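You operate a simulated robot arm through the tools that you are given. There is no shell and no other tool. Be economical: measure what you need, move in short steps, check, and stop when the job is done.

You run a simulated robot arm. Do the job below in one go: nothing can be reset, and whatever is moved stays where it is left.

## Task
Test how firm the green sweet is and stand its cup in the well that fits the reading.
Fine: zero the tester before the test; under 250 g is SOFT, over 350 g is FIRM, between is GOOD; arm aside after.
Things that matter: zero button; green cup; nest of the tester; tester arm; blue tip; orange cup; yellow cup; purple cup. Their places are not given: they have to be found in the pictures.

Only the result counts: the job must be done as asked and must still hold three seconds after the hand-in. Knocking over, shifting, dropping, spilling or breaking anything else fails it.

## Robot
A 6-joint arm with a two-finger parallel gripper, fixed in place. Base frame: the origin is at the foot of the arm, x ahead of it, y to its left, z up. Readings come in mm, degrees, newtons and seconds.
Its first joint turns from -66.0 to 66.0 degrees. Payload 2.9 kg.
The TCP is the grasp point between the finger pads, 30 mm short of the fingertips. In the tool frame z runs along the fingers and y along their closing line. The gripper opens to 110 mm. The fingers are 20 mm wide and 10 mm thick; the gripper's body (48 by 112 mm) begins 55 mm behind the TCP.
Orientation is that of the tool frame in the base frame, as a unit quaternion [x, y, z, w]. With the fingers straight down and closing along the base's y, the tool's x points along the base's -x, its y along +y and its z along -z.

## Interface
- The arm moves only by the tool send_rows. Its arguments are lists of equal length, an entry for each row: "turn": the turn, a rotation vector about the tool's x, y, z in units of 6 degrees (1.0 is 6 degrees), a list of three; "dp": the shift along the tool's x, y, z in units of 40 mm (1.0 is 40 mm), a list of three; "claw": the closure in counts, from 0 (fully open) to 255 (shut). In form: {"turn": [[rx, ry, rz], ...], "dp": [[x, y, z], ...], "claw": [claw, ...]}. A call has 1 to 20 rows; each row shifts and turns the commanded pose from where the row before left it, along the tool's axes as they then stand. A call with a number of a shift or a turn outside -1 to 1 is refused whole. A row lasts 0.2 s, in which the tool goes at most 50 mm and 8.6 degrees; a call with a longer step from one row to the next is refused whole, and so is a gripper value outside its range. A pose out of reach is approached as far as the arm can. The call stops where the force on the tool passes 40 N (or 10 N more than at its start, if that is more) or the arm is blocked; 0.2 s more then pass. The fingers move at their own pace (about 108 mm/s each) and stop on an object; they squeeze with about 28 N. The grip force told is the motor's: it shows also when the fingers shut on nothing. Time passes only in rows, and 0.2 s behind the last, so rows that do not move let the fingers close. It gives the time, the measured TCP pose, the force on the tool (base axes), the opening and the grip force at its end, in the units of the frame above (readings bear some noise).
- Cameras (640 x 400 px; columns grow to the right, rows downward): "scene" is fixed at [70, 423.5, 1404.7]; the picture's right is [-0.82, -0.57, 0.00], its down [-0.22, 0.32, -0.92] and it looks along [0.52, -0.76, -0.38] (base axes); focal length 327 px, centre (320, 200). "wrist" rides on the gripper at [-36, 0, -57] in the tool frame; the picture's right is [0.00, -1.00, 0.00], its down [0.97, 0.00, -0.24] and it looks along [0.24, 0.00, 0.97] (tool axes); focal length 218 px, centre (320, 200).
- get_image(camera): a new picture of that camera. The clock stands still meanwhile.
- pixel_to_xyz(camera, pixels): for up to 12 pixels [column, row] of the newest picture of that camera ("zoom" is the newest enlarged one), the place [x, y, z] in the base frame of the surface seen there, good to about 3 mm. The clock stands still meanwhile.
- zoom(camera, box): a new picture of the part [left, top, right, bottom] of that camera's present view, enlarged. The clock stands still meanwhile.
- sign_off(): hands the job in; it is judged then, once.

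Keep the steps short. Do not move on a guess: measure, check each grasp and each placing, and mend mistakes. In all there are 80 turns and 46 pictures (those below and enlarged ones count). Leave the gripper open and the arm clear of the work at the hand-in unless told otherwise, and finish with a single line.

The tools are called after "Request:" as name(argument=value, ...) on one line, values as JSON. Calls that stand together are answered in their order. send_rows: Moves the arm, as the interface text tells. Its arguments: {"type":"object","properties":{"turn":{"type":"array","items":{"type":"array","items":{"type":"number"}}},"dp":{"type":"array","items":{"type":"array","items":{"type":"number"}}},"claw":{"type":"array","items":{"type":"number"}}},"required":["turn","dp","claw"]} The other tools are called the same way: get_image (camera) takes a picture; pixel_to_xyz (camera, pixels) gives the place of the surface under pixels of a picture; zoom (camera, box) takes an enlarged picture of a part of a camera's view; sign_off () hands the job in.

At the start:

```text
clock: 0.0
tcp_pos: [322.0, -214.3, 1286.7]
orientation: [0.0, 1.0, -0.001, 0.0]
contact_force: [-0.5, -0.7, 0.2]
gripper_width: 110.3
grip_force: 0.0
```

scene: 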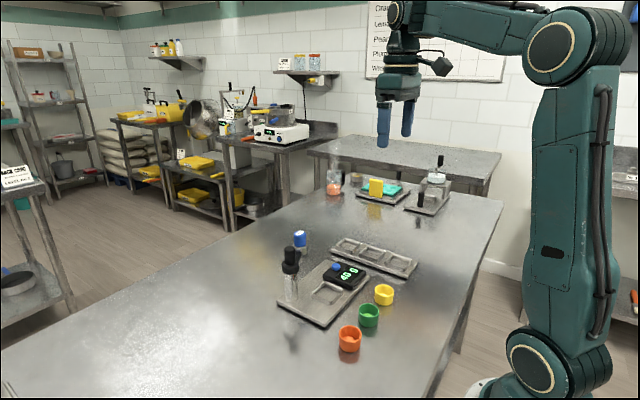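
wrist: 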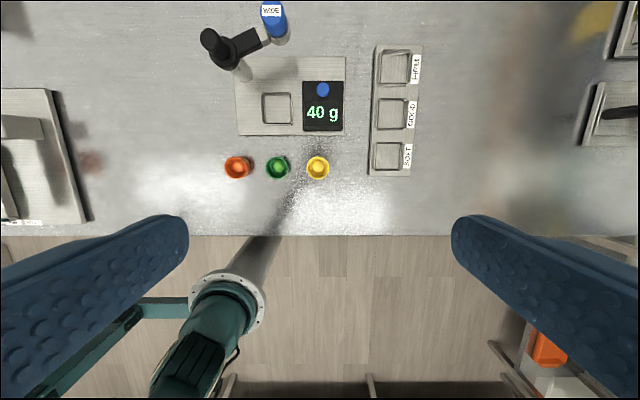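

I see the tester with nest, blue zero button, a swinging arm with a blue tip, cups, and a three-well tray. I'll enlarge both views.

Request:
zoom(camera="wrist", box=[190, 0, 440, 190])

Request:
zoom(camera="scene", box=[260, 220, 430, 360])

Request:
pixel_to_xyz(camera="wrist", pixels=[[277, 167], [237, 167], [318, 167], [276, 108], [322, 89], [210, 38], [273, 15], [255, 38], [395, 67], [391, 114], [389, 157], [245, 125]])

```text
2.11 times, centred on (315, 95) of wrist
```

zoom: 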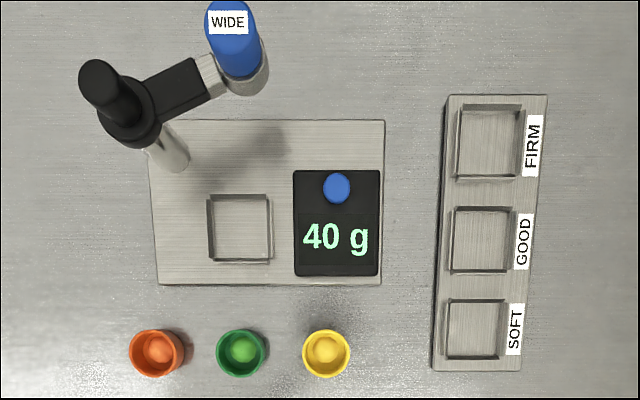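

```text
2.86 times, centred on (345, 290) of scene
```

zoom: 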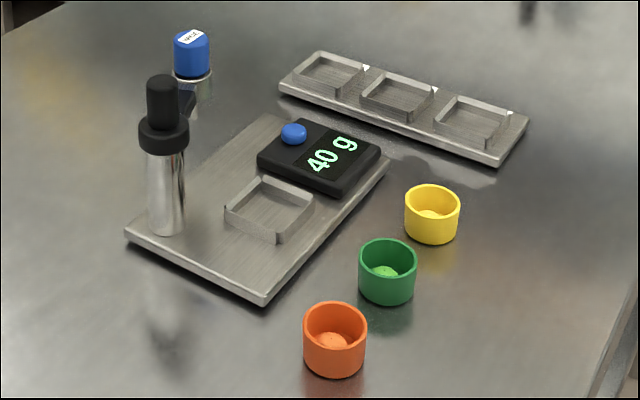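

```text
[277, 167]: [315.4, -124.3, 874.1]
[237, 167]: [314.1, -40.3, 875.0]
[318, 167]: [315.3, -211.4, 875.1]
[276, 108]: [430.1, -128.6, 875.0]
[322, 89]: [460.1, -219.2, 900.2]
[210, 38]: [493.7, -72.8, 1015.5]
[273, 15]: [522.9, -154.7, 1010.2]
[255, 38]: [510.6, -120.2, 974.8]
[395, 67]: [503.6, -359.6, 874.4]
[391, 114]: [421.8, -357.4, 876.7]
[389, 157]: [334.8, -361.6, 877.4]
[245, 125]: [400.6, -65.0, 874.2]
```

Table seems at z≈870, not 300; both cameras agree on that. Measuring more heights with the scene camera.

Request:
zoom(camera="scene", box=[270, 220, 350, 320])

Request:
pixel_to_xyz(camera="scene", pixels=[[303, 231], [300, 246], [290, 251], [290, 262], [289, 290], [337, 266], [341, 332], [393, 326], [369, 315], [355, 307], [383, 309], [369, 325]])

Request:
pixel_to_xyz(camera="wrist", pixels=[[277, 140], [267, 167], [287, 167], [277, 157], [277, 177], [277, 195], [340, 120], [240, 60], [340, 62], [276, 93], [276, 123], [294, 108]])

```text
4.00 times, centred on (310, 270) of scene
```

zoom: 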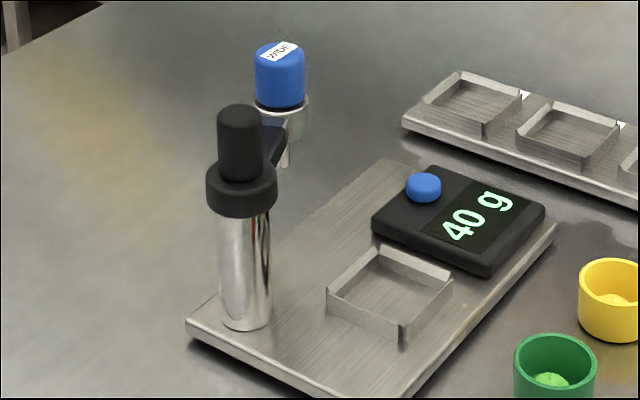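

```text
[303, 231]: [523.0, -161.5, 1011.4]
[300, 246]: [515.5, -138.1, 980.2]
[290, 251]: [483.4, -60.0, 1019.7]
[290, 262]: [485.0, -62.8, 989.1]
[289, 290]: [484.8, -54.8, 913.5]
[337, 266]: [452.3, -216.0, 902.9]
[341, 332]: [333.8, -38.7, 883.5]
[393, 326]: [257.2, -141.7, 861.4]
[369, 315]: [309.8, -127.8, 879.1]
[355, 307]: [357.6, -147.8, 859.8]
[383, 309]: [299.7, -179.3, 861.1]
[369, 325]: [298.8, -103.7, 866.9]
```

```text
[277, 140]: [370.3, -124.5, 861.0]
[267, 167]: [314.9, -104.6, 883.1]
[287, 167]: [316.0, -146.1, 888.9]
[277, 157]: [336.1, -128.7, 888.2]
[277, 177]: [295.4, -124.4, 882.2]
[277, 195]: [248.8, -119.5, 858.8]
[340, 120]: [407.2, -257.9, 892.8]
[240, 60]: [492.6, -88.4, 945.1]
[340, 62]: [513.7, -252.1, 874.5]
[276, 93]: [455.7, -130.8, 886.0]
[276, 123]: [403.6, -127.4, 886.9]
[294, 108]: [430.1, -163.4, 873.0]
```

Table ≈ 860, green cup centre ≈ (315,-125), rim ≈ 895, nest floor ≈ 874, button top ≈ (457,-217,902). I close the fingers and move above the button.

Request:
send_rows(turn=[[0, 0, 0], [0, 0, 0], [0, 0, 0], [0, 0, 0], [0, 0, 0], [0, 0, 0], [0, 0, 0], [0, 0, 0]], dp=[[-0.85, 0, 0.2], [-0.85, 0, 0.8], [-0.85, -0.05, 0.8], [-0.8, 0, 0.8], [0, 0, 0.8], [0, 0, 0.8], [0, 0, 0.8], [0, 0, 0]], claw=[255, 255, 255, 255, 255, 255, 255, 255])

Request:
get_image(camera="wrist")

```text
clock: 1.8
tcp_pos: [457.9, -215.2, 1087.1]
orientation: [0.0, 1.0, -0.001, 0.0]
contact_force: [0.6, 0.0, -0.2]
gripper_width: 0.3
grip_force: 27.4
```

```text
40 pictures are left
```

wrist: 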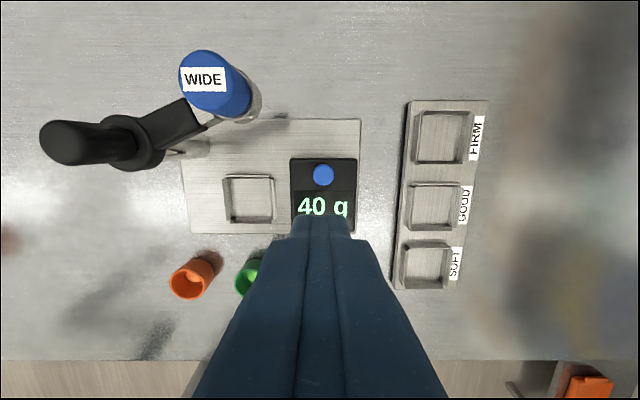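

Request:
pixel_to_xyz(camera="wrist", pixels=[[323, 174], [315, 174], [331, 174], [323, 167], [323, 181], [203, 80], [240, 100], [132, 142], [60, 142], [249, 198], [250, 175], [253, 105]])

```text
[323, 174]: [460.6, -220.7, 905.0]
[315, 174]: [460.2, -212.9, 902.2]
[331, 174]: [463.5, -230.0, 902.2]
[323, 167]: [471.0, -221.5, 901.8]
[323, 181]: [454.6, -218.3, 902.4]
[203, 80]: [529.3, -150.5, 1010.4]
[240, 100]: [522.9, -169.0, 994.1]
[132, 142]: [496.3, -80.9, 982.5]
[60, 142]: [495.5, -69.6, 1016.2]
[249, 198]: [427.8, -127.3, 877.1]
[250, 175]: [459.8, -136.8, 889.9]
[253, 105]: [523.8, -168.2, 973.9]
```

Button centre ≈ (461,-220.5), top 902; fingertips reach it at TCP 932. Going down to just above, then pressing slowly.

Request:
send_rows(turn=[[0, 0, 0], [0, 0, 0], [0, 0, 0], [0, 0, 0], [0, 0, 0], [0, 0, 0], [0, 0, 0], [0, 0, 0], [0, 0, 0]], dp=[[-0.06, -0.13, 0.6], [0, 0, 0.8], [0, 0, 0.8], [0, 0, 0.8], [0, 0, 0.5], [0, 0, 0.2], [0, 0, 0.1], [0, 0, 0.05], [0, 0, 0.05]], claw=[255, 255, 255, 255, 255, 255, 255, 255, 255])

Request:
zoom(camera="scene", box=[260, 220, 430, 360])

```text
clock: 3.8
tcp_pos: [458.9, -222.1, 930.3]
orientation: [0.0, 1.0, -0.001, 0.0]
contact_force: [0.3, -0.2, 1.1]
gripper_width: 0.0
grip_force: 27.9
```

```text
2.86 times, centred on (345, 290) of scene
```

zoom: 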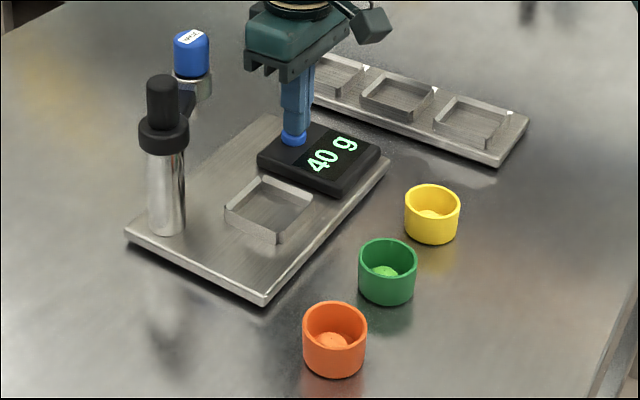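

Contact just begun (1.1 N), still 40 g. Pressing a few mm further.

Request:
send_rows(turn=[[0, 0, 0], [0, 0, 0], [0, 0, 0], [0, 0, 0]], dp=[[0, 0, 0.05], [0, 0, 0.05], [0, 0, 0.04], [0, 0, 0]], claw=[255, 255, 255, 255])

Request:
zoom(camera="scene", box=[260, 220, 430, 360])

```text
clock: 4.8
tcp_pos: [460.0, -221.8, 926.7]
orientation: [0.001, 1.0, -0.001, 0.0]
contact_force: [-5.7, 1.5, 10.5]
gripper_width: 0.1
grip_force: 27.9
```

```text
2.86 times, centred on (345, 290) of scene
```

zoom: 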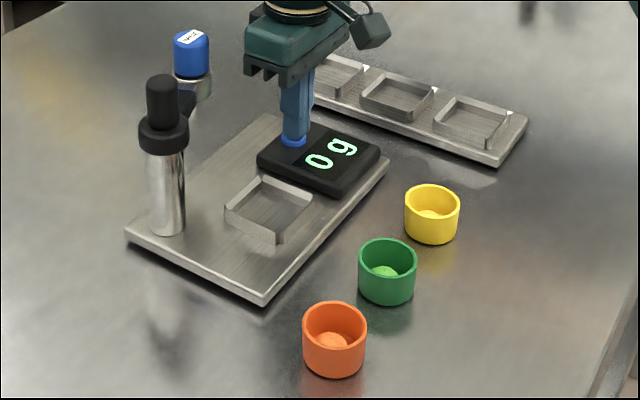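

The display reads 0 g: zeroed. Rising and moving above the green cup with the fingers open to about 72 mm.

Request:
send_rows(turn=[[0, 0, 0], [0, 0, 0], [0, 0, 0], [0, 0, 0], [0, 0, 0], [0, 0, 0], [0, 0, 0], [0, 0, 0], [0, 0, 0]], dp=[[0, 0, -0.8], [0, 0, -0.9], [0, 0, -0.9], [0.7, 0.6, 0], [0.8, 0.6, 0], [0.8, 0.6, 0], [0.8, 0.6, 0], [0.5, 0, 0], [0, 0, 0]], claw=[255, 255, 255, 88, 88, 88, 88, 88, 88])

Request:
get_image(camera="wrist")

Request:
zoom(camera="scene", box=[260, 200, 430, 360])

```text
clock: 6.8
tcp_pos: [315.0, -126.4, 1027.9]
orientation: [0.0, 1.0, -0.001, 0.001]
contact_force: [0.0, -0.4, -0.7]
gripper_width: 72.0
grip_force: 0.0
```

```text
37 pictures are left
```

wrist: 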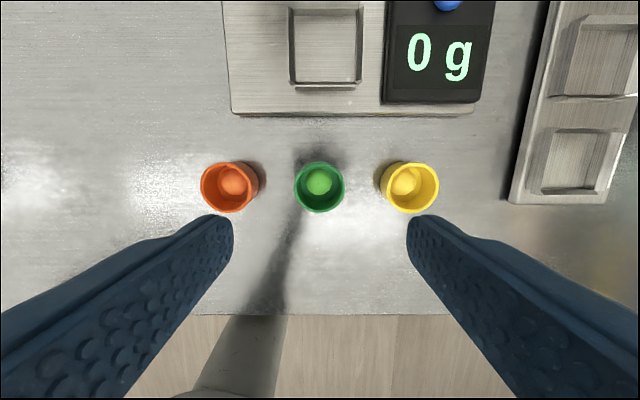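

```text
2.50 times, centred on (345, 280) of scene
```

zoom: 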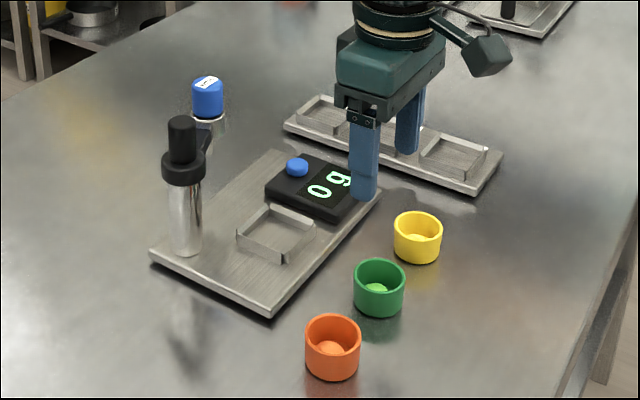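

The box on a cable is a side camera, well off. Measuring the green cup rim and nest from here.

Request:
pixel_to_xyz(camera="wrist", pixels=[[296, 186], [343, 186], [319, 163], [319, 210], [319, 183], [325, 15], [325, 85], [291, 50], [361, 50], [325, 50], [240, 186], [386, 80]])

```text
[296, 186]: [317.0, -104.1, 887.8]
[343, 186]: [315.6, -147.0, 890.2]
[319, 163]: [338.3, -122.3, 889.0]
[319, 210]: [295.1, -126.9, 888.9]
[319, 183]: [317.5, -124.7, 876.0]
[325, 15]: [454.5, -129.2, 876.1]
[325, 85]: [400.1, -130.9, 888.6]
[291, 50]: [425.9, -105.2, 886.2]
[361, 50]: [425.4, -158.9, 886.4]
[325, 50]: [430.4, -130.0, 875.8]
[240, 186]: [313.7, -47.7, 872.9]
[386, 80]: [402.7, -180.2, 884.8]
```

Cup centre ≈ (316.5,-125.5), rim 889, table 860. Lowering to TCP 905 and closing.

Request:
send_rows(turn=[[0, 0, 0], [0, 0, 0], [0, 0, 0], [0, 0, 0], [0, 0, 0], [0, 0, 0], [0, 0, 0], [0, 0, 0]], dp=[[-0.04, 0.02, 0.8], [0, 0, 0.8], [0, 0, 0.8], [0, 0, 0.5], [0, 0, 0.17], [0, 0, 0], [0, 0, 0], [0, 0, 0]], claw=[88, 88, 88, 88, 88, 255, 255, 255])

Request:
zoom(camera="scene", box=[290, 220, 430, 360])

```text
clock: 8.6
tcp_pos: [316.0, -124.8, 905.2]
orientation: [0.0, 1.0, -0.002, -0.001]
contact_force: [-0.8, 0.2, -0.3]
gripper_width: 45.3
grip_force: 27.6
```

```text
2.86 times, centred on (360, 290) of scene
```

zoom: 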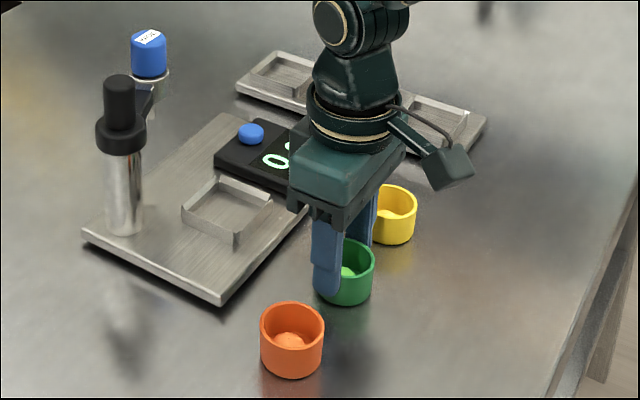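

Gripped (45.3 mm). Lifting 55 mm and moving above the nest at (429,-131).

Request:
send_rows(turn=[[0, 0, 0], [0, 0, 0], [0, 0, 0], [0, 0, 0], [0, 0, 0], [0, 0, 0], [0, 0, 0], [0, 0, 0]], dp=[[0, 0, -0.4], [0, 0, -0.6], [0, 0, -0.4], [-0.6, -0.155, 0], [-0.8, 0, 0], [-0.8, 0, 0], [-0.62, 0, 0], [0, 0, 0]], claw=[255, 255, 255, 255, 255, 255, 255, 255])

Request:
get_image(camera="wrist")

Request:
zoom(camera="scene", box=[260, 200, 430, 360])

```text
clock: 10.4
tcp_pos: [431.9, -132.0, 961.9]
orientation: [0.001, 1.0, -0.001, 0.0]
contact_force: [-0.5, -0.1, -0.2]
gripper_width: 45.2
grip_force: 27.7
```

```text
34 pictures are left
```

wrist: 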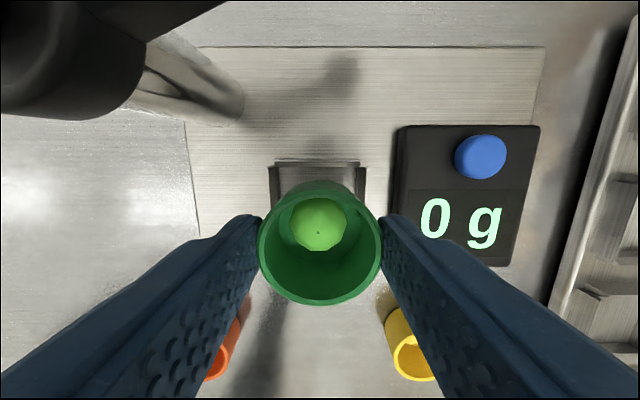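

```text
2.50 times, centred on (345, 280) of scene
```

zoom: 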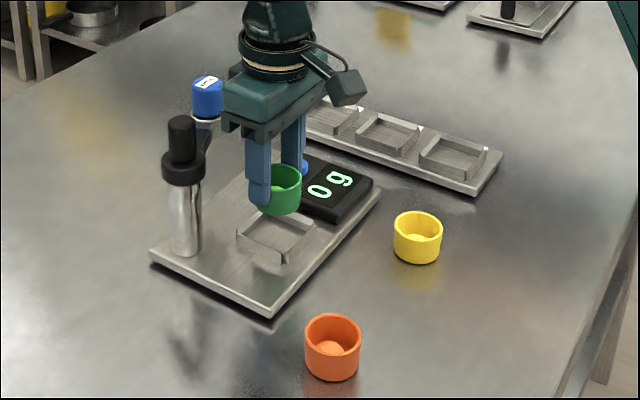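

Measuring the nest walls from here before lowering.

Request:
pixel_to_xyz(camera="wrist", pixels=[[316, 163], [273, 180], [362, 180], [274, 170], [361, 170], [316, 174], [316, 178], [271, 200], [364, 200], [370, 200]])

Request:
zoom(camera="wrist", box=[240, 140, 400, 240])

```text
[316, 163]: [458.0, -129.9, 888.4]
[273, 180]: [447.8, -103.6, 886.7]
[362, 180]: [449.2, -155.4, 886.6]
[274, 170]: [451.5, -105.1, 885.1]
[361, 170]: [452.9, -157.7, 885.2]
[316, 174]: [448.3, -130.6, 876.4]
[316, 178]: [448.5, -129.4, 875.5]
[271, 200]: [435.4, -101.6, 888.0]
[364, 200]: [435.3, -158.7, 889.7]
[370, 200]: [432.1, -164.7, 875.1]
```

```text
4.00 times, centred on (320, 190) of wrist
```

zoom: 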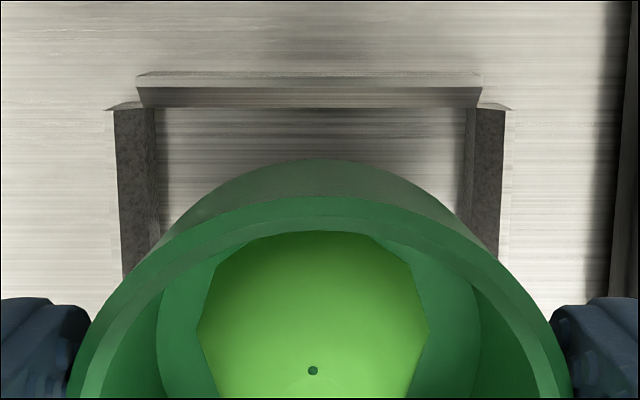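

Nest centre ≈ (429.5,-130.3). Small y correction and lowering to just above the walls, then check.

Request:
send_rows(turn=[[0, 0, 0], [0, 0, 0], [0, 0, 0]], dp=[[0, 0.03, 0.35], [0, 0, 0.3], [0, 0, 0]], claw=[255, 255, 255])

Request:
zoom(camera="scene", box=[290, 250, 370, 310])

Request:
get_image(camera="wrist")

```text
clock: 11.2
tcp_pos: [431.8, -130.4, 935.8]
orientation: [0.0, 1.0, -0.001, 0.001]
contact_force: [0.1, 0.2, 0.4]
gripper_width: 45.2
grip_force: 27.8
```

```text
6.67 times, centred on (330, 280) of scene
```

zoom: 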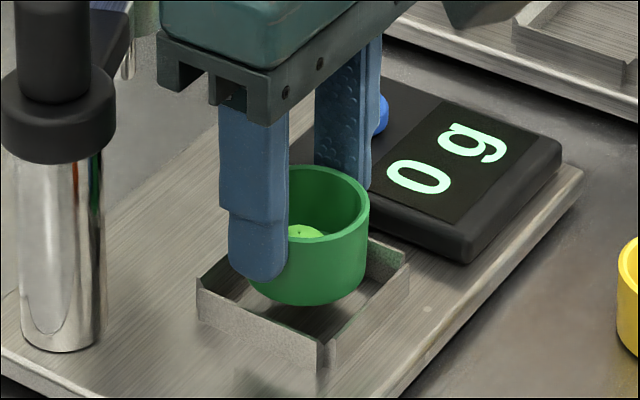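

```text
30 pictures are left
```

wrist: 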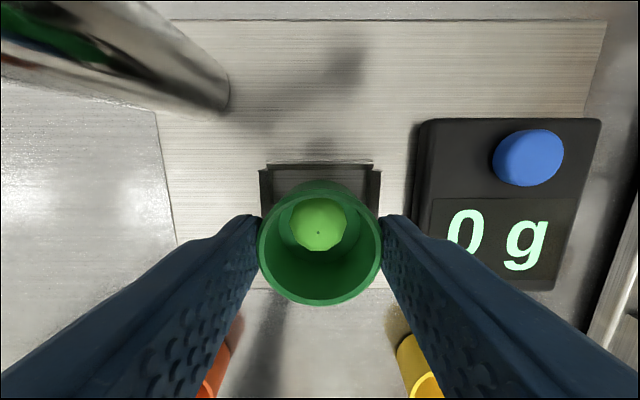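

Aligned in y; shifting x back ~1.5 mm and lowering gently to the nest floor.

Request:
send_rows(turn=[[0, 0, 0], [0, 0, 0], [0, 0, 0], [0, 0, 0]], dp=[[0.04, 0, 0.15], [0, 0, 0.15], [0, 0, 0.08], [0, 0, 0]], claw=[255, 255, 255, 255])

Request:
zoom(camera="scene", box=[290, 250, 370, 310])

```text
clock: 12.2
tcp_pos: [428.7, -129.5, 920.7]
orientation: [0.0, 1.0, -0.001, 0.001]
contact_force: [4.4, -0.2, -2.3]
gripper_width: 45.1
grip_force: 28.2
```

```text
6.67 times, centred on (330, 280) of scene
```

zoom: 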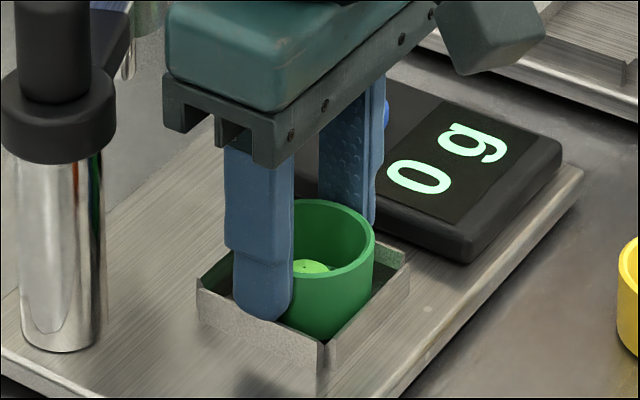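

Cup is in the nest with slight side contact (4 N in +x); shifting 1 mm in +x, 1 mm lower, then opening to ~58 mm.

Request:
send_rows(turn=[[0, 0, 0], [0, 0, 0], [0, 0, 0], [0, 0, 0]], dp=[[-0.025, 0, 0.02], [0, 0, 0.01], [0, 0, 0], [0, 0, 0]], claw=[255, 255, 120, 120])

Request:
send_rows(turn=[[0, 0, 0], [0, 0, 0], [0, 0, 0], [0, 0, 0]], dp=[[0, 0, -0.3], [0, 0, -0.7], [0, 0, -0.8], [0.8, 0, -0.8]], claw=[120, 120, 120, 120])

Request:
zoom(camera="scene", box=[270, 220, 370, 310])

Request:
get_image(camera="wrist")

```text
clock: 13.2
tcp_pos: [428.7, -129.7, 920.5]
orientation: [0.001, 1.0, -0.001, 0.001]
contact_force: [-1.7, -3.1, 7.6]
gripper_width: 56.9
grip_force: 0.1
```

```text
clock: 14.2
tcp_pos: [396.5, -130.3, 1023.1]
orientation: [0.0, 1.0, -0.001, 0.001]
contact_force: [-0.4, 0.5, -0.7]
gripper_width: 58.2
grip_force: 0.0
```

```text
4.44 times, centred on (320, 265) of scene
```

zoom: 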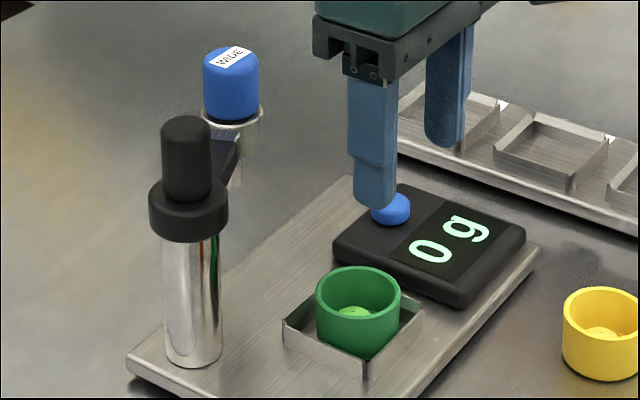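

```text
27 pictures are left
```

wrist: 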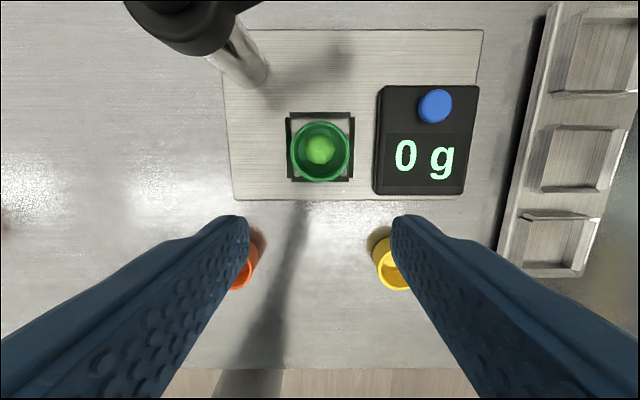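

Cup stands in the nest, display 0 g. Now I rise to view the post, arm and blue tip from above to find the swing geometry.

Request:
send_rows(turn=[[0, 0, 0], [0, 0, 0], [0, 0, 0], [0, 0, 0], [0, 0, 0]], dp=[[0, 0, -0.9], [0, 0, -0.9], [-0.5, 0, -0.9], [-0.9, 0, -0.5], [0, 0, 0]], claw=[120, 120, 120, 120, 120])

Request:
get_image(camera="wrist")

```text
clock: 15.4
tcp_pos: [456.1, -129.9, 1151.0]
orientation: [0.0, 1.0, -0.001, 0.0]
contact_force: [0.4, -0.7, 0.4]
gripper_width: 58.3
grip_force: 0.1
```

```text
26 pictures are left
```

wrist: 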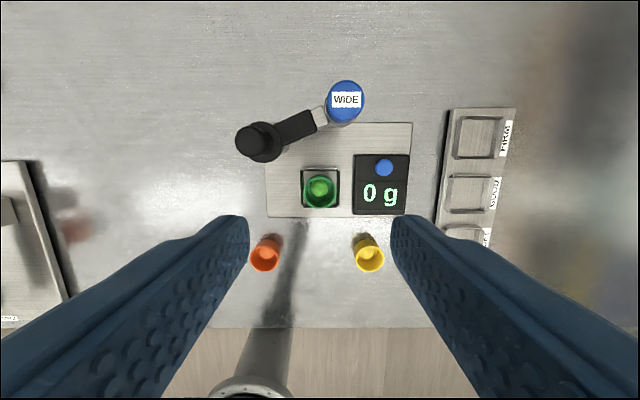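

Request:
zoom(camera="wrist", box=[220, 60, 420, 220])

Request:
pixel_to_xyz(camera="wrist", pixels=[[346, 97], [346, 82], [330, 97], [361, 97], [346, 112], [248, 140], [262, 141], [270, 152], [298, 126], [320, 116], [266, 156], [279, 135]])

```text
2.50 times, centred on (320, 140) of wrist
```

zoom: 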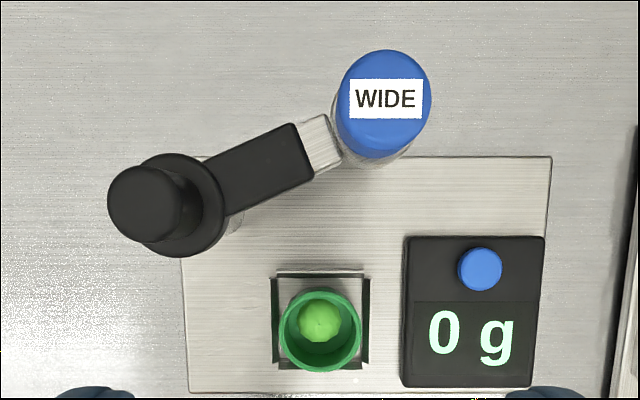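

```text
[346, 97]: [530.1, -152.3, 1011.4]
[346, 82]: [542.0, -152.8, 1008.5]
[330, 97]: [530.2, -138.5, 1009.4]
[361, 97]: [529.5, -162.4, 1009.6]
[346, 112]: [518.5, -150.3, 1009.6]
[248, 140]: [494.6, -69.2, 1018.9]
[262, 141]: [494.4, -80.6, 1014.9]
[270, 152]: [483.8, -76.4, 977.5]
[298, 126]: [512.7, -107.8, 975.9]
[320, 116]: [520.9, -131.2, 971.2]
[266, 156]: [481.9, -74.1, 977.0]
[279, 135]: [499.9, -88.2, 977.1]
```

Tip top centre ≈ (528,-151.5,1010), post axis ≈ (494,-69): radius 89, same as the distance post–nest, so it swings about −70°. I move above the tip and turn the gripper by 67.6° so that the fingers straddle it along its path.

Request:
send_rows(turn=[[0, 0, 0], [0, 0, 0], [0, 0, 0.6], [0, 0, 1], [0, 0, 1], [0, 0, 1], [0, 0, 1], [0, 0, 1], [0, 0, 1], [0, 0, 1], [0, 0, 1], [0, 0, 1], [0, 0, 1], [0, 0, 0.67], [0, 0, 0]], dp=[[-0.9, -0.27, 0], [-0.9, -0.27, 0], [0, 0, 0], [0, 0, 0], [0, 0, 0], [0, 0, 0], [0, 0, 0], [0, 0, 0], [0, 0, 0], [0, 0, 0], [0, 0, 0], [0, 0, 0], [0, 0, 0], [0, 0, 0], [0, 0, 0]], claw=[130, 130, 130, 130, 130, 130, 130, 130, 130, 130, 130, 130, 130, 130, 130])

Request:
get_image(camera="wrist")

```text
clock: 18.6
tcp_pos: [525.7, -151.5, 1152.2]
orientation: [0.557, 0.83, -0.001, 0.001]
contact_force: [-0.6, 0.0, 0.5]
gripper_width: 54.2
grip_force: 0.1
```

```text
24 pictures are left
```

wrist: 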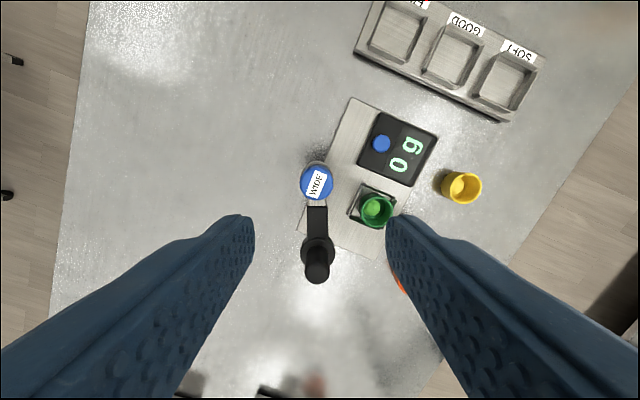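

Request:
pixel_to_xyz(camera="wrist", pixels=[[316, 182], [302, 182], [331, 182], [316, 168], [316, 196], [317, 266], [317, 215], [310, 215], [326, 215]])

Request:
zoom(camera="wrist", box=[260, 150, 380, 230])

```text
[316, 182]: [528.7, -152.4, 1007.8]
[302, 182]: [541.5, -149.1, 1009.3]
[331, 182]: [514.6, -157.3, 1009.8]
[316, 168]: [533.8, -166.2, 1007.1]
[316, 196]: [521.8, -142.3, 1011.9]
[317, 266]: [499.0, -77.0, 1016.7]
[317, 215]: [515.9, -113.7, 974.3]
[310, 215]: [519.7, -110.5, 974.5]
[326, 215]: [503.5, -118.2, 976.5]
```

```text
5.00 times, centred on (320, 190) of wrist
```

zoom: 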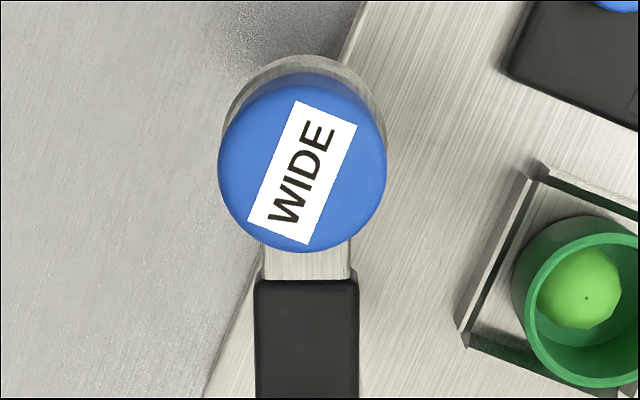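

Fine alignment, lowering so fingertips reach z≈980, then narrowing to ~40 mm around the tip (≈32 mm).

Request:
send_rows(turn=[[0, 0, 0], [0, 0, 0], [0, 0, 0], [0, 0, 0], [0, 0, 0], [0, 0, 0], [0, 0, 0]], dp=[[-0.05, 0.07, 0.6], [0, 0, 0.8], [0, 0, 0.8], [0, 0, 0.7], [0, 0, 0.65], [0, 0, 0], [0, 0, 0]], claw=[130, 130, 130, 130, 130, 162, 162])

Request:
zoom(camera="scene", box=[260, 190, 380, 310])

Request:
get_image(camera="wrist")

```text
clock: 20.2
tcp_pos: [527.5, -151.5, 1009.5]
orientation: [0.556, 0.831, -0.001, 0.001]
contact_force: [-0.4, -0.9, 0.5]
gripper_width: 40.2
grip_force: 0.0
```

```text
3.33 times, centred on (320, 250) of scene
```

zoom: 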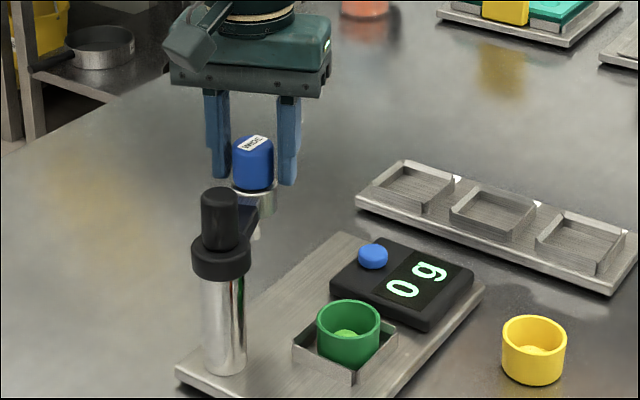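

```text
21 pictures are left
```

wrist: 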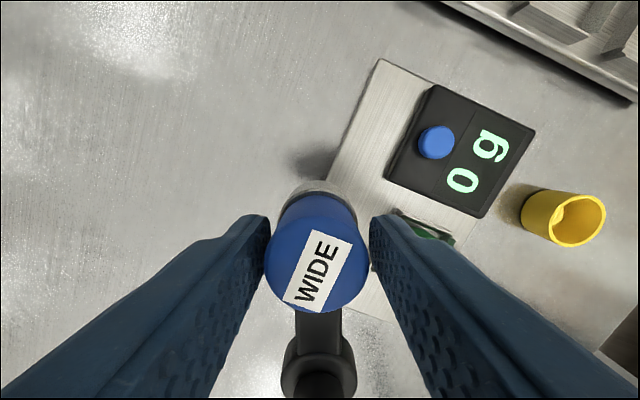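

Straddled without contact. Swinging the first 36° along the arc.

Request:
send_rows(turn=[[0, 0, 1], [0, 0, 1], [0, 0, 1], [0, 0, 1], [0, 0, 1], [0, 0, 1], [0, 0, 0]], dp=[[0.0122, -0.2325, 0], [0.0122, -0.2325, 0], [0.0122, -0.2325, 0], [0.0122, -0.2325, 0], [0.0122, -0.2325, 0], [0.0122, -0.2325, 0], [0, 0, 0]], claw=[162, 162, 162, 162, 162, 162, 162])

Request:
zoom(camera="scene", box=[260, 190, 380, 310])

Request:
get_image(camera="wrist")

```text
clock: 21.8
tcp_pos: [473.8, -156.2, 1010.5]
orientation: [0.787, 0.617, -0.001, 0.001]
contact_force: [0.7, -0.2, 0.1]
gripper_width: 40.3
grip_force: 0.6
```

```text
3.33 times, centred on (320, 250) of scene
```

zoom: 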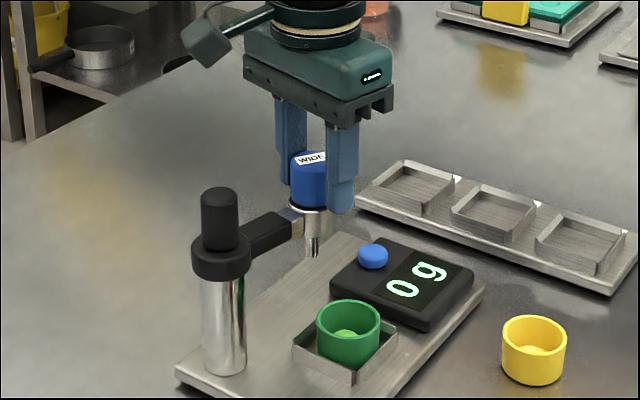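

```text
19 pictures are left
```

wrist: 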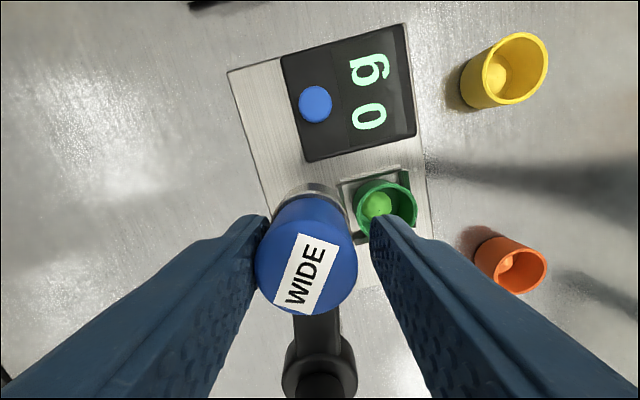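

The arm swings freely. Checking the height of the rod's lower end against the cup rim (≈904).

Request:
pixel_to_xyz(camera="scene", pixels=[[317, 264], [317, 265], [316, 258], [318, 253], [331, 281], [318, 291], [337, 288]])

```text
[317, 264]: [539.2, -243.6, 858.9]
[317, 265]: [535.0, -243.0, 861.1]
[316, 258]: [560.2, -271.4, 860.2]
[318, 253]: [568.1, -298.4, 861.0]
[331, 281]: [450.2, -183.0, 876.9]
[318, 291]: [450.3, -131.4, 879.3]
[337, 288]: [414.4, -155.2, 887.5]
```

Request:
pixel_to_xyz(camera="zoom", pixels=[[312, 252], [312, 248], [312, 235], [310, 220], [348, 302], [347, 325], [325, 190]])

```text
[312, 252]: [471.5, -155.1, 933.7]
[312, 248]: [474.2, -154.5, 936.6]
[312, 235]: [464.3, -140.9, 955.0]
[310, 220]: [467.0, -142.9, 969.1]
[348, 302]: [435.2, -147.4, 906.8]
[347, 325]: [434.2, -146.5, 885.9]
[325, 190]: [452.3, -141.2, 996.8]
```

Rod end at ≈932 clears the rim at ≈906. Swinging the remaining 36°.

Request:
send_rows(turn=[[0, 0, 1], [0, 0, 1], [0, 0, 1], [0, 0, 1], [0, 0, 1], [0, 0, 1], [0, 0, 0]], dp=[[0.0122, -0.2325, 0], [0.0122, -0.2325, 0], [0.0122, -0.2325, 0], [0.0122, -0.2325, 0], [0.0122, -0.2325, 0], [0.0122, -0.2325, 0], [0, 0, 0]], claw=[162, 162, 162, 162, 162, 162, 162])

Request:
zoom(camera="scene", box=[260, 220, 380, 310])

Request:
get_image(camera="wrist")

```text
clock: 23.4
tcp_pos: [427.1, -127.3, 1009.4]
orientation: [0.939, 0.344, 0.0, 0.0]
contact_force: [0.4, 0.9, 0.3]
gripper_width: 40.1
grip_force: 0.0
```

```text
4.44 times, centred on (320, 265) of scene
```

zoom: 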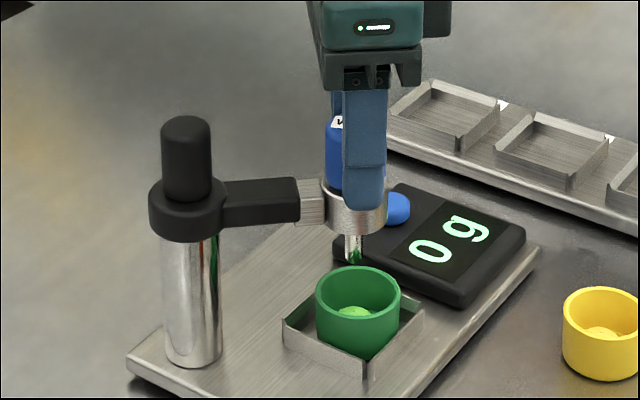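

```text
17 pictures are left
```

wrist: 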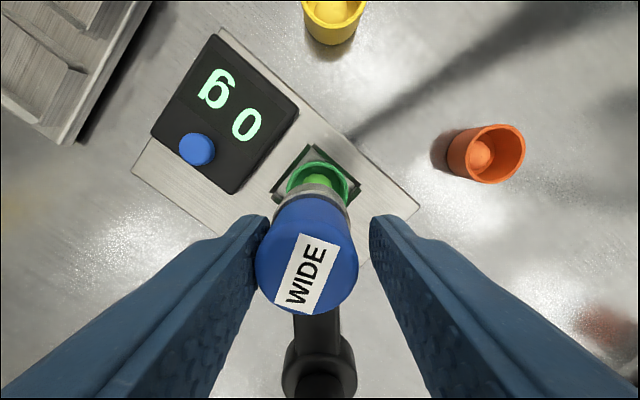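

Tip over the cup, about 2.7 mm short by the view. Nudging it that far, then lifting off with fingers opened a bit.

Request:
send_rows(turn=[[0, 0, 0.2], [0, 0, 0.1], [0, 0, 0], [0, 0, 0]], dp=[[0, -0.04, 0], [0, -0.025, 0], [0, 0, 0], [0, 0.1, 0]], claw=[162, 162, 162, 155])

Request:
send_rows(turn=[[0, 0, 0], [0, 0, 0], [0, 0, 0], [0, 0, 0]], dp=[[0, 0, -0.4], [0, 0, -0.7], [0, 0, -0.8], [0, 0, 0]], claw=[155, 155, 155, 155])

Request:
get_image(camera="wrist")

Request:
zoom(camera="scene", box=[260, 220, 380, 310])

```text
clock: 24.4
tcp_pos: [427.2, -128.3, 1009.7]
orientation: [0.944, 0.331, 0.0, -0.001]
contact_force: [-0.4, 0.4, 0.2]
gripper_width: 43.3
grip_force: 0.1
```

```text
clock: 25.4
tcp_pos: [427.1, -129.7, 1086.7]
orientation: [0.944, 0.33, 0.0, 0.001]
contact_force: [0.3, -0.6, 0.1]
gripper_width: 43.0
grip_force: 0.1
```

```text
16 pictures are left
```

wrist: 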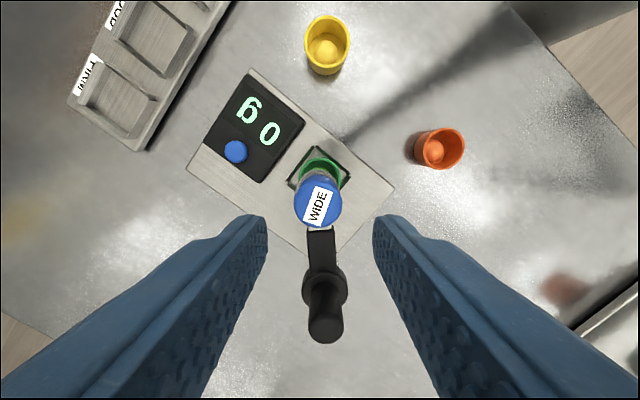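

```text
4.44 times, centred on (320, 265) of scene
```

zoom: 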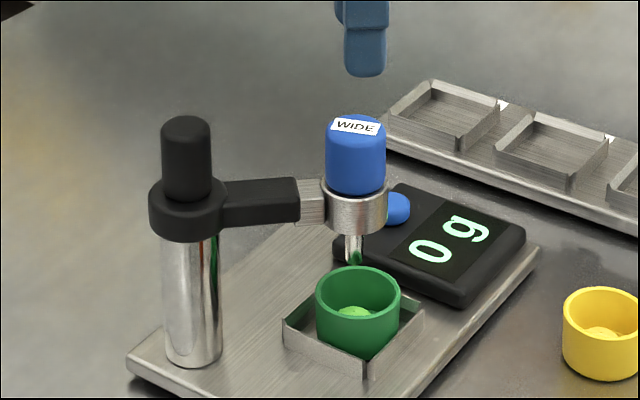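

Tip and cup are now in line (columns ≈318–319). Measuring the tip's top centre.

Request:
pixel_to_xyz(camera="wrist", pixels=[[318, 200], [296, 200], [340, 200], [318, 180], [318, 220], [319, 163], [302, 170], [336, 170]])

Request:
zoom(camera="wrist", box=[270, 130, 370, 240])

```text
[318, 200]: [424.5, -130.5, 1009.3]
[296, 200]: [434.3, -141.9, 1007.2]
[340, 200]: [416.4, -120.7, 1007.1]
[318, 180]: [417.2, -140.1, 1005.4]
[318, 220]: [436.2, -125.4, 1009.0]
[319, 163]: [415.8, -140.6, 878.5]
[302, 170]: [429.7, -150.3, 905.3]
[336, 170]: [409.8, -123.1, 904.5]
```

```text
3.64 times, centred on (320, 185) of wrist
```

zoom: 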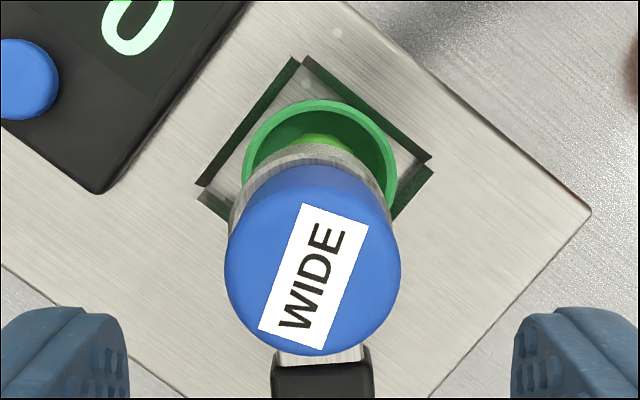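

Tip top centre ≈ (426,-131.5,1009), over the cup. Closing the fingers and lowering to just above the blue top (contact at TCP≈1039).

Request:
send_rows(turn=[[0, 0, 0], [0, 0, 0], [0, 0, 0], [0, 0, 0], [0, 0, 0], [0, 0, 0], [0, 0, 0], [0, 0, 0]], dp=[[-0.04, 0, 0], [0, 0, 0], [0, 0, 0.6], [0, 0, 0.5], [0, 0, 0.1], [0, 0, 0.1], [0, 0, 0.1], [0, 0, 0]], claw=[255, 255, 255, 255, 255, 255, 255, 255])

```text
clock: 27.2
tcp_pos: [427.3, -129.4, 1029.7]
orientation: [0.944, 0.33, 0.0, 0.001]
contact_force: [-1.1, 1.1, 4.7]
gripper_width: 0.0
grip_force: 28.1
```

The cap moves down under ~5 N. Pressing on in small steps.

Request:
send_rows(turn=[[0, 0, 0], [0, 0, 0], [0, 0, 0], [0, 0, 0]], dp=[[0, 0, 0.1], [0, 0, 0.1], [0, 0, 0.1], [0, 0, 0]], claw=[255, 255, 255, 255])

Request:
zoom(camera="scene", box=[270, 220, 370, 310])

```text
clock: 28.2
tcp_pos: [426.6, -129.7, 1019.6]
orientation: [0.944, 0.33, 0.001, 0.002]
contact_force: [-4.2, -1.0, 31.6]
gripper_width: 0.0
grip_force: 27.9
```

```text
4.44 times, centred on (320, 265) of scene
```

zoom: 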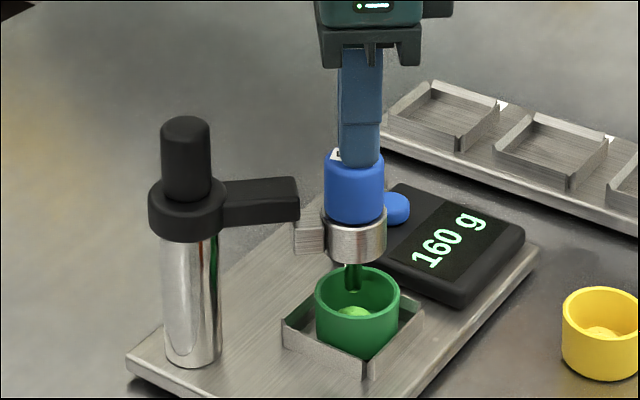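

Display reads 160 g with 31.6 N. I press a hair more to see whether the reading is at its end stop.

Request:
send_rows(turn=[[0, 0, 0], [0, 0, 0], [0, 0, 0]], dp=[[0, 0, 0.02], [0, 0, 0], [0, 0, 0]], claw=[255, 255, 255])

Request:
zoom(camera="scene", box=[300, 240, 370, 300])

```text
clock: 28.7
tcp_pos: [427.8, -130.0, 1020.4]
orientation: [0.944, 0.329, 0.003, 0.003]
contact_force: [-2.6, -1.2, 9.8]
gripper_width: 0.0
grip_force: 27.9
stopped in row 2: the force on the tool passed its limit (the readings are from after the stop); the commanded pose is now the measured one
```

```text
6.67 times, centred on (335, 270) of scene
```

zoom: 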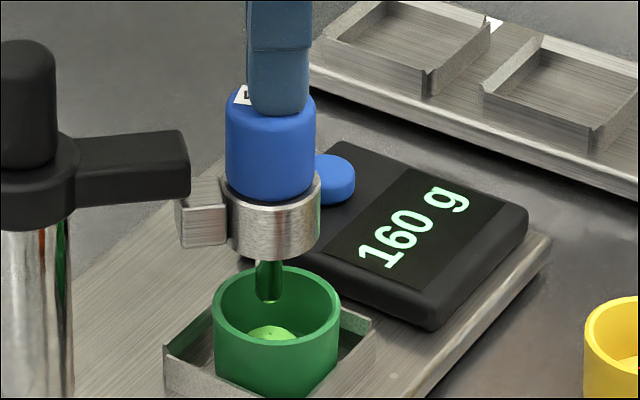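

Firm end stop; still 160 g. Checking where the rod end is relative to the sweet.

Request:
pixel_to_xyz(camera="zoom", pixels=[[268, 296], [268, 285], [268, 268], [272, 330], [272, 338], [255, 332], [290, 335], [276, 268], [275, 340]])

```text
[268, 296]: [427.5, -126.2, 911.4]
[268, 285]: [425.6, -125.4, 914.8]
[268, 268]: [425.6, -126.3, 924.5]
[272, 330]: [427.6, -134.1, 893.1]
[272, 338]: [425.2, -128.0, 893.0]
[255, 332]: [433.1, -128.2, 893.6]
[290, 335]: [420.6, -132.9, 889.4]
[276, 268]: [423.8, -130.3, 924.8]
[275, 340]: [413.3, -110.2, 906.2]
```

The rod end appears above the sweet, yet the tester reads 160 g at its end stop. I release and check how the display behaves.

Request:
send_rows(turn=[[0, 0, 0], [0, 0, 0], [0, 0, 0], [0, 0, 0]], dp=[[0, 0, -0.3], [0, 0, -0.5], [0, 0, 0], [0, 0, 0]], claw=[255, 255, 255, 255])

Request:
zoom(camera="scene", box=[300, 230, 370, 300])

```text
clock: 29.7
tcp_pos: [428.0, -130.0, 1052.2]
orientation: [0.944, 0.33, 0.002, 0.003]
contact_force: [-1.1, -0.2, 0.0]
gripper_width: 0.0
grip_force: 28.1
```

```text
5.71 times, centred on (335, 265) of scene
```

zoom: 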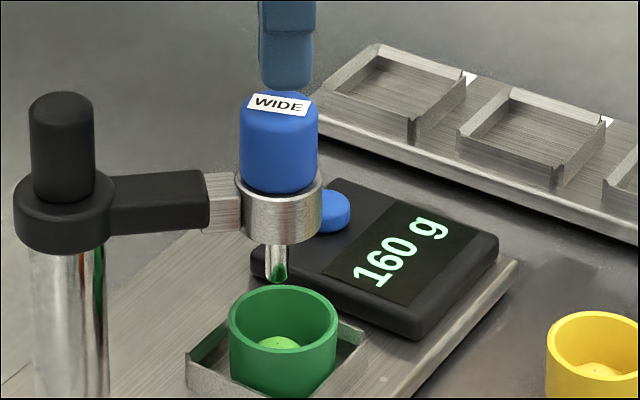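

The reading holds: 160 g → SOFT. Now I straddle the tip again and swing the arm back aside.

Request:
send_rows(turn=[[0, 0, 0], [0, 0, 0], [0, 0, 0], [0, 0, 0], [0, 0, 0], [0, 0, 0]], dp=[[-0.04, 0, 0], [0, 0, 0], [0, 0, 0.4], [0, 0, 0.4], [0, 0, 0.25], [0, 0, 0]], claw=[140, 140, 140, 140, 150, 155])

Request:
send_rows(turn=[[0, 0, -1], [0, 0, -1], [0, 0, -1], [0, 0, -1], [0, 0, -1], [0, 0, -1], [0, 0, -1], [0, 0, -1], [0, 0, -1], [0, 0, -1], [0, 0, -1], [0, 0, -1], [0, 0, 0]], dp=[[0.0122, 0.2325, 0], [0.0122, 0.2325, 0], [0.0122, 0.2325, 0], [0.0122, 0.2325, 0], [0.0122, 0.2325, 0], [0.0122, 0.2325, 0], [0.0122, 0.2325, 0], [0.0122, 0.2325, 0], [0.0122, 0.2325, 0], [0.0122, 0.2325, 0], [0.0122, 0.2325, 0], [0.0122, 0.2325, 0], [0, 0, 0]], claw=[155, 155, 155, 155, 155, 155, 155, 155, 155, 155, 155, 155, 155])

Request:
zoom(camera="scene", box=[260, 200, 380, 310])

```text
clock: 31.1
tcp_pos: [425.1, -130.5, 1010.1]
orientation: [0.944, 0.33, 0.001, 0.002]
contact_force: [0.2, 0.3, 0.1]
gripper_width: 43.0
grip_force: 0.0
```

```text
clock: 33.9
tcp_pos: [527.5, -158.1, 1010.8]
orientation: [0.569, 0.822, 0.0, 0.004]
contact_force: [-0.4, 0.5, -0.1]
gripper_width: 43.2
grip_force: 0.1
```

```text
3.64 times, centred on (320, 255) of scene
```

zoom: 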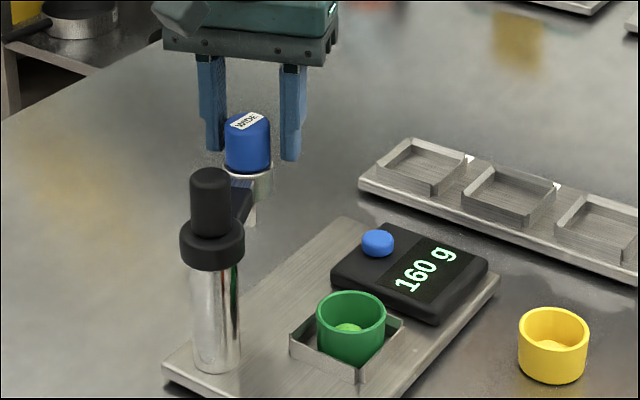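

Arm is back, a few degrees short of its start; one more row, then up and unwind the yaw.

Request:
send_rows(turn=[[0, 0, -1], [0, 0, 0], [0, 0, 0], [0, 0, 0], [0, 0, 0], [0, 0, 0]], dp=[[0.0122, 0.2, 0], [0, -0.12, 0], [0, 0, -0.6], [0, 0, -0.8], [0, 0, -0.8], [0, 0, -0.6]], claw=[155, 155, 155, 145, 145, 120])

Request:
send_rows(turn=[[0, 0, -1], [0, 0, -1], [0, 0, -1], [0, 0, -1], [0, 0, -1], [0, 0, -1], [0, 0, -1], [0, 0, -1], [0, 0, -1], [0, 0, -1], [0, 0, -0.57], [0, 0, 0]], dp=[[0, 0, 0], [0, 0, 0], [0, 0, 0], [0, 0, 0], [0, 0, 0], [0, 0, 0], [0, 0, 0], [0, 0, 0], [0, 0, 0], [0, 0, 0], [0, 0, 0], [0, 0, 0]], claw=[110, 110, 110, 110, 110, 110, 110, 110, 110, 110, 110, 110])

```text
clock: 35.3
tcp_pos: [528.4, -157.7, 1121.9]
orientation: [0.527, 0.85, 0.0, 0.003]
contact_force: [0.4, 0.7, 1.4]
gripper_width: 58.0
grip_force: 0.1
```

```text
clock: 37.9
tcp_pos: [528.5, -157.2, 1122.2]
orientation: [0.0, 1.0, -0.002, 0.004]
contact_force: [-0.9, 0.3, 0.3]
gripper_width: 62.4
grip_force: 0.0
```

Yaw back. Moving over the nest for a view of the cup and the soft well.

Request:
send_rows(turn=[[0, 0, 0], [0, 0, 0], [0, 0, 0], [0, 0, 0], [0, 0, 0]], dp=[[0.8, 0.2, 0], [0.8, 0.2, 0], [0.8, 0.2, 0.5], [0.09, 0.08, 0.8], [0, 0, 0]], claw=[110, 110, 110, 110, 110])

Request:
get_image(camera="wrist")

```text
clock: 39.1
tcp_pos: [430.1, -128.1, 1069.3]
orientation: [0.0, 1.0, -0.003, 0.003]
contact_force: [-0.7, 0.2, 1.1]
gripper_width: 62.8
grip_force: 0.1
```

```text
9 pictures are left
```

wrist: 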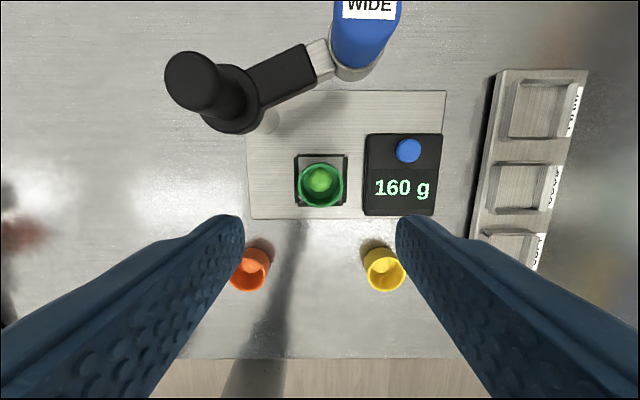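

Request:
pixel_to_xyz(camera="wrist", pixels=[[298, 184], [344, 184], [321, 162], [321, 206], [510, 243], [525, 232], [525, 196], [490, 230], [529, 254], [480, 200], [520, 162], [520, 188]])

```text
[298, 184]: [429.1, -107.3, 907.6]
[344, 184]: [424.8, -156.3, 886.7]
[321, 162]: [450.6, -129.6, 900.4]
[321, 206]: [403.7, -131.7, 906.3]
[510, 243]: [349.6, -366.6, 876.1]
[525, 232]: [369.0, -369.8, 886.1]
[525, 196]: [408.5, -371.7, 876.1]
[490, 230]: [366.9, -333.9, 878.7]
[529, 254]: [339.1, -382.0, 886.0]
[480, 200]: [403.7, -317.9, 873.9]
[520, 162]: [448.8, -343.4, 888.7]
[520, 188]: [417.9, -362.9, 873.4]
```

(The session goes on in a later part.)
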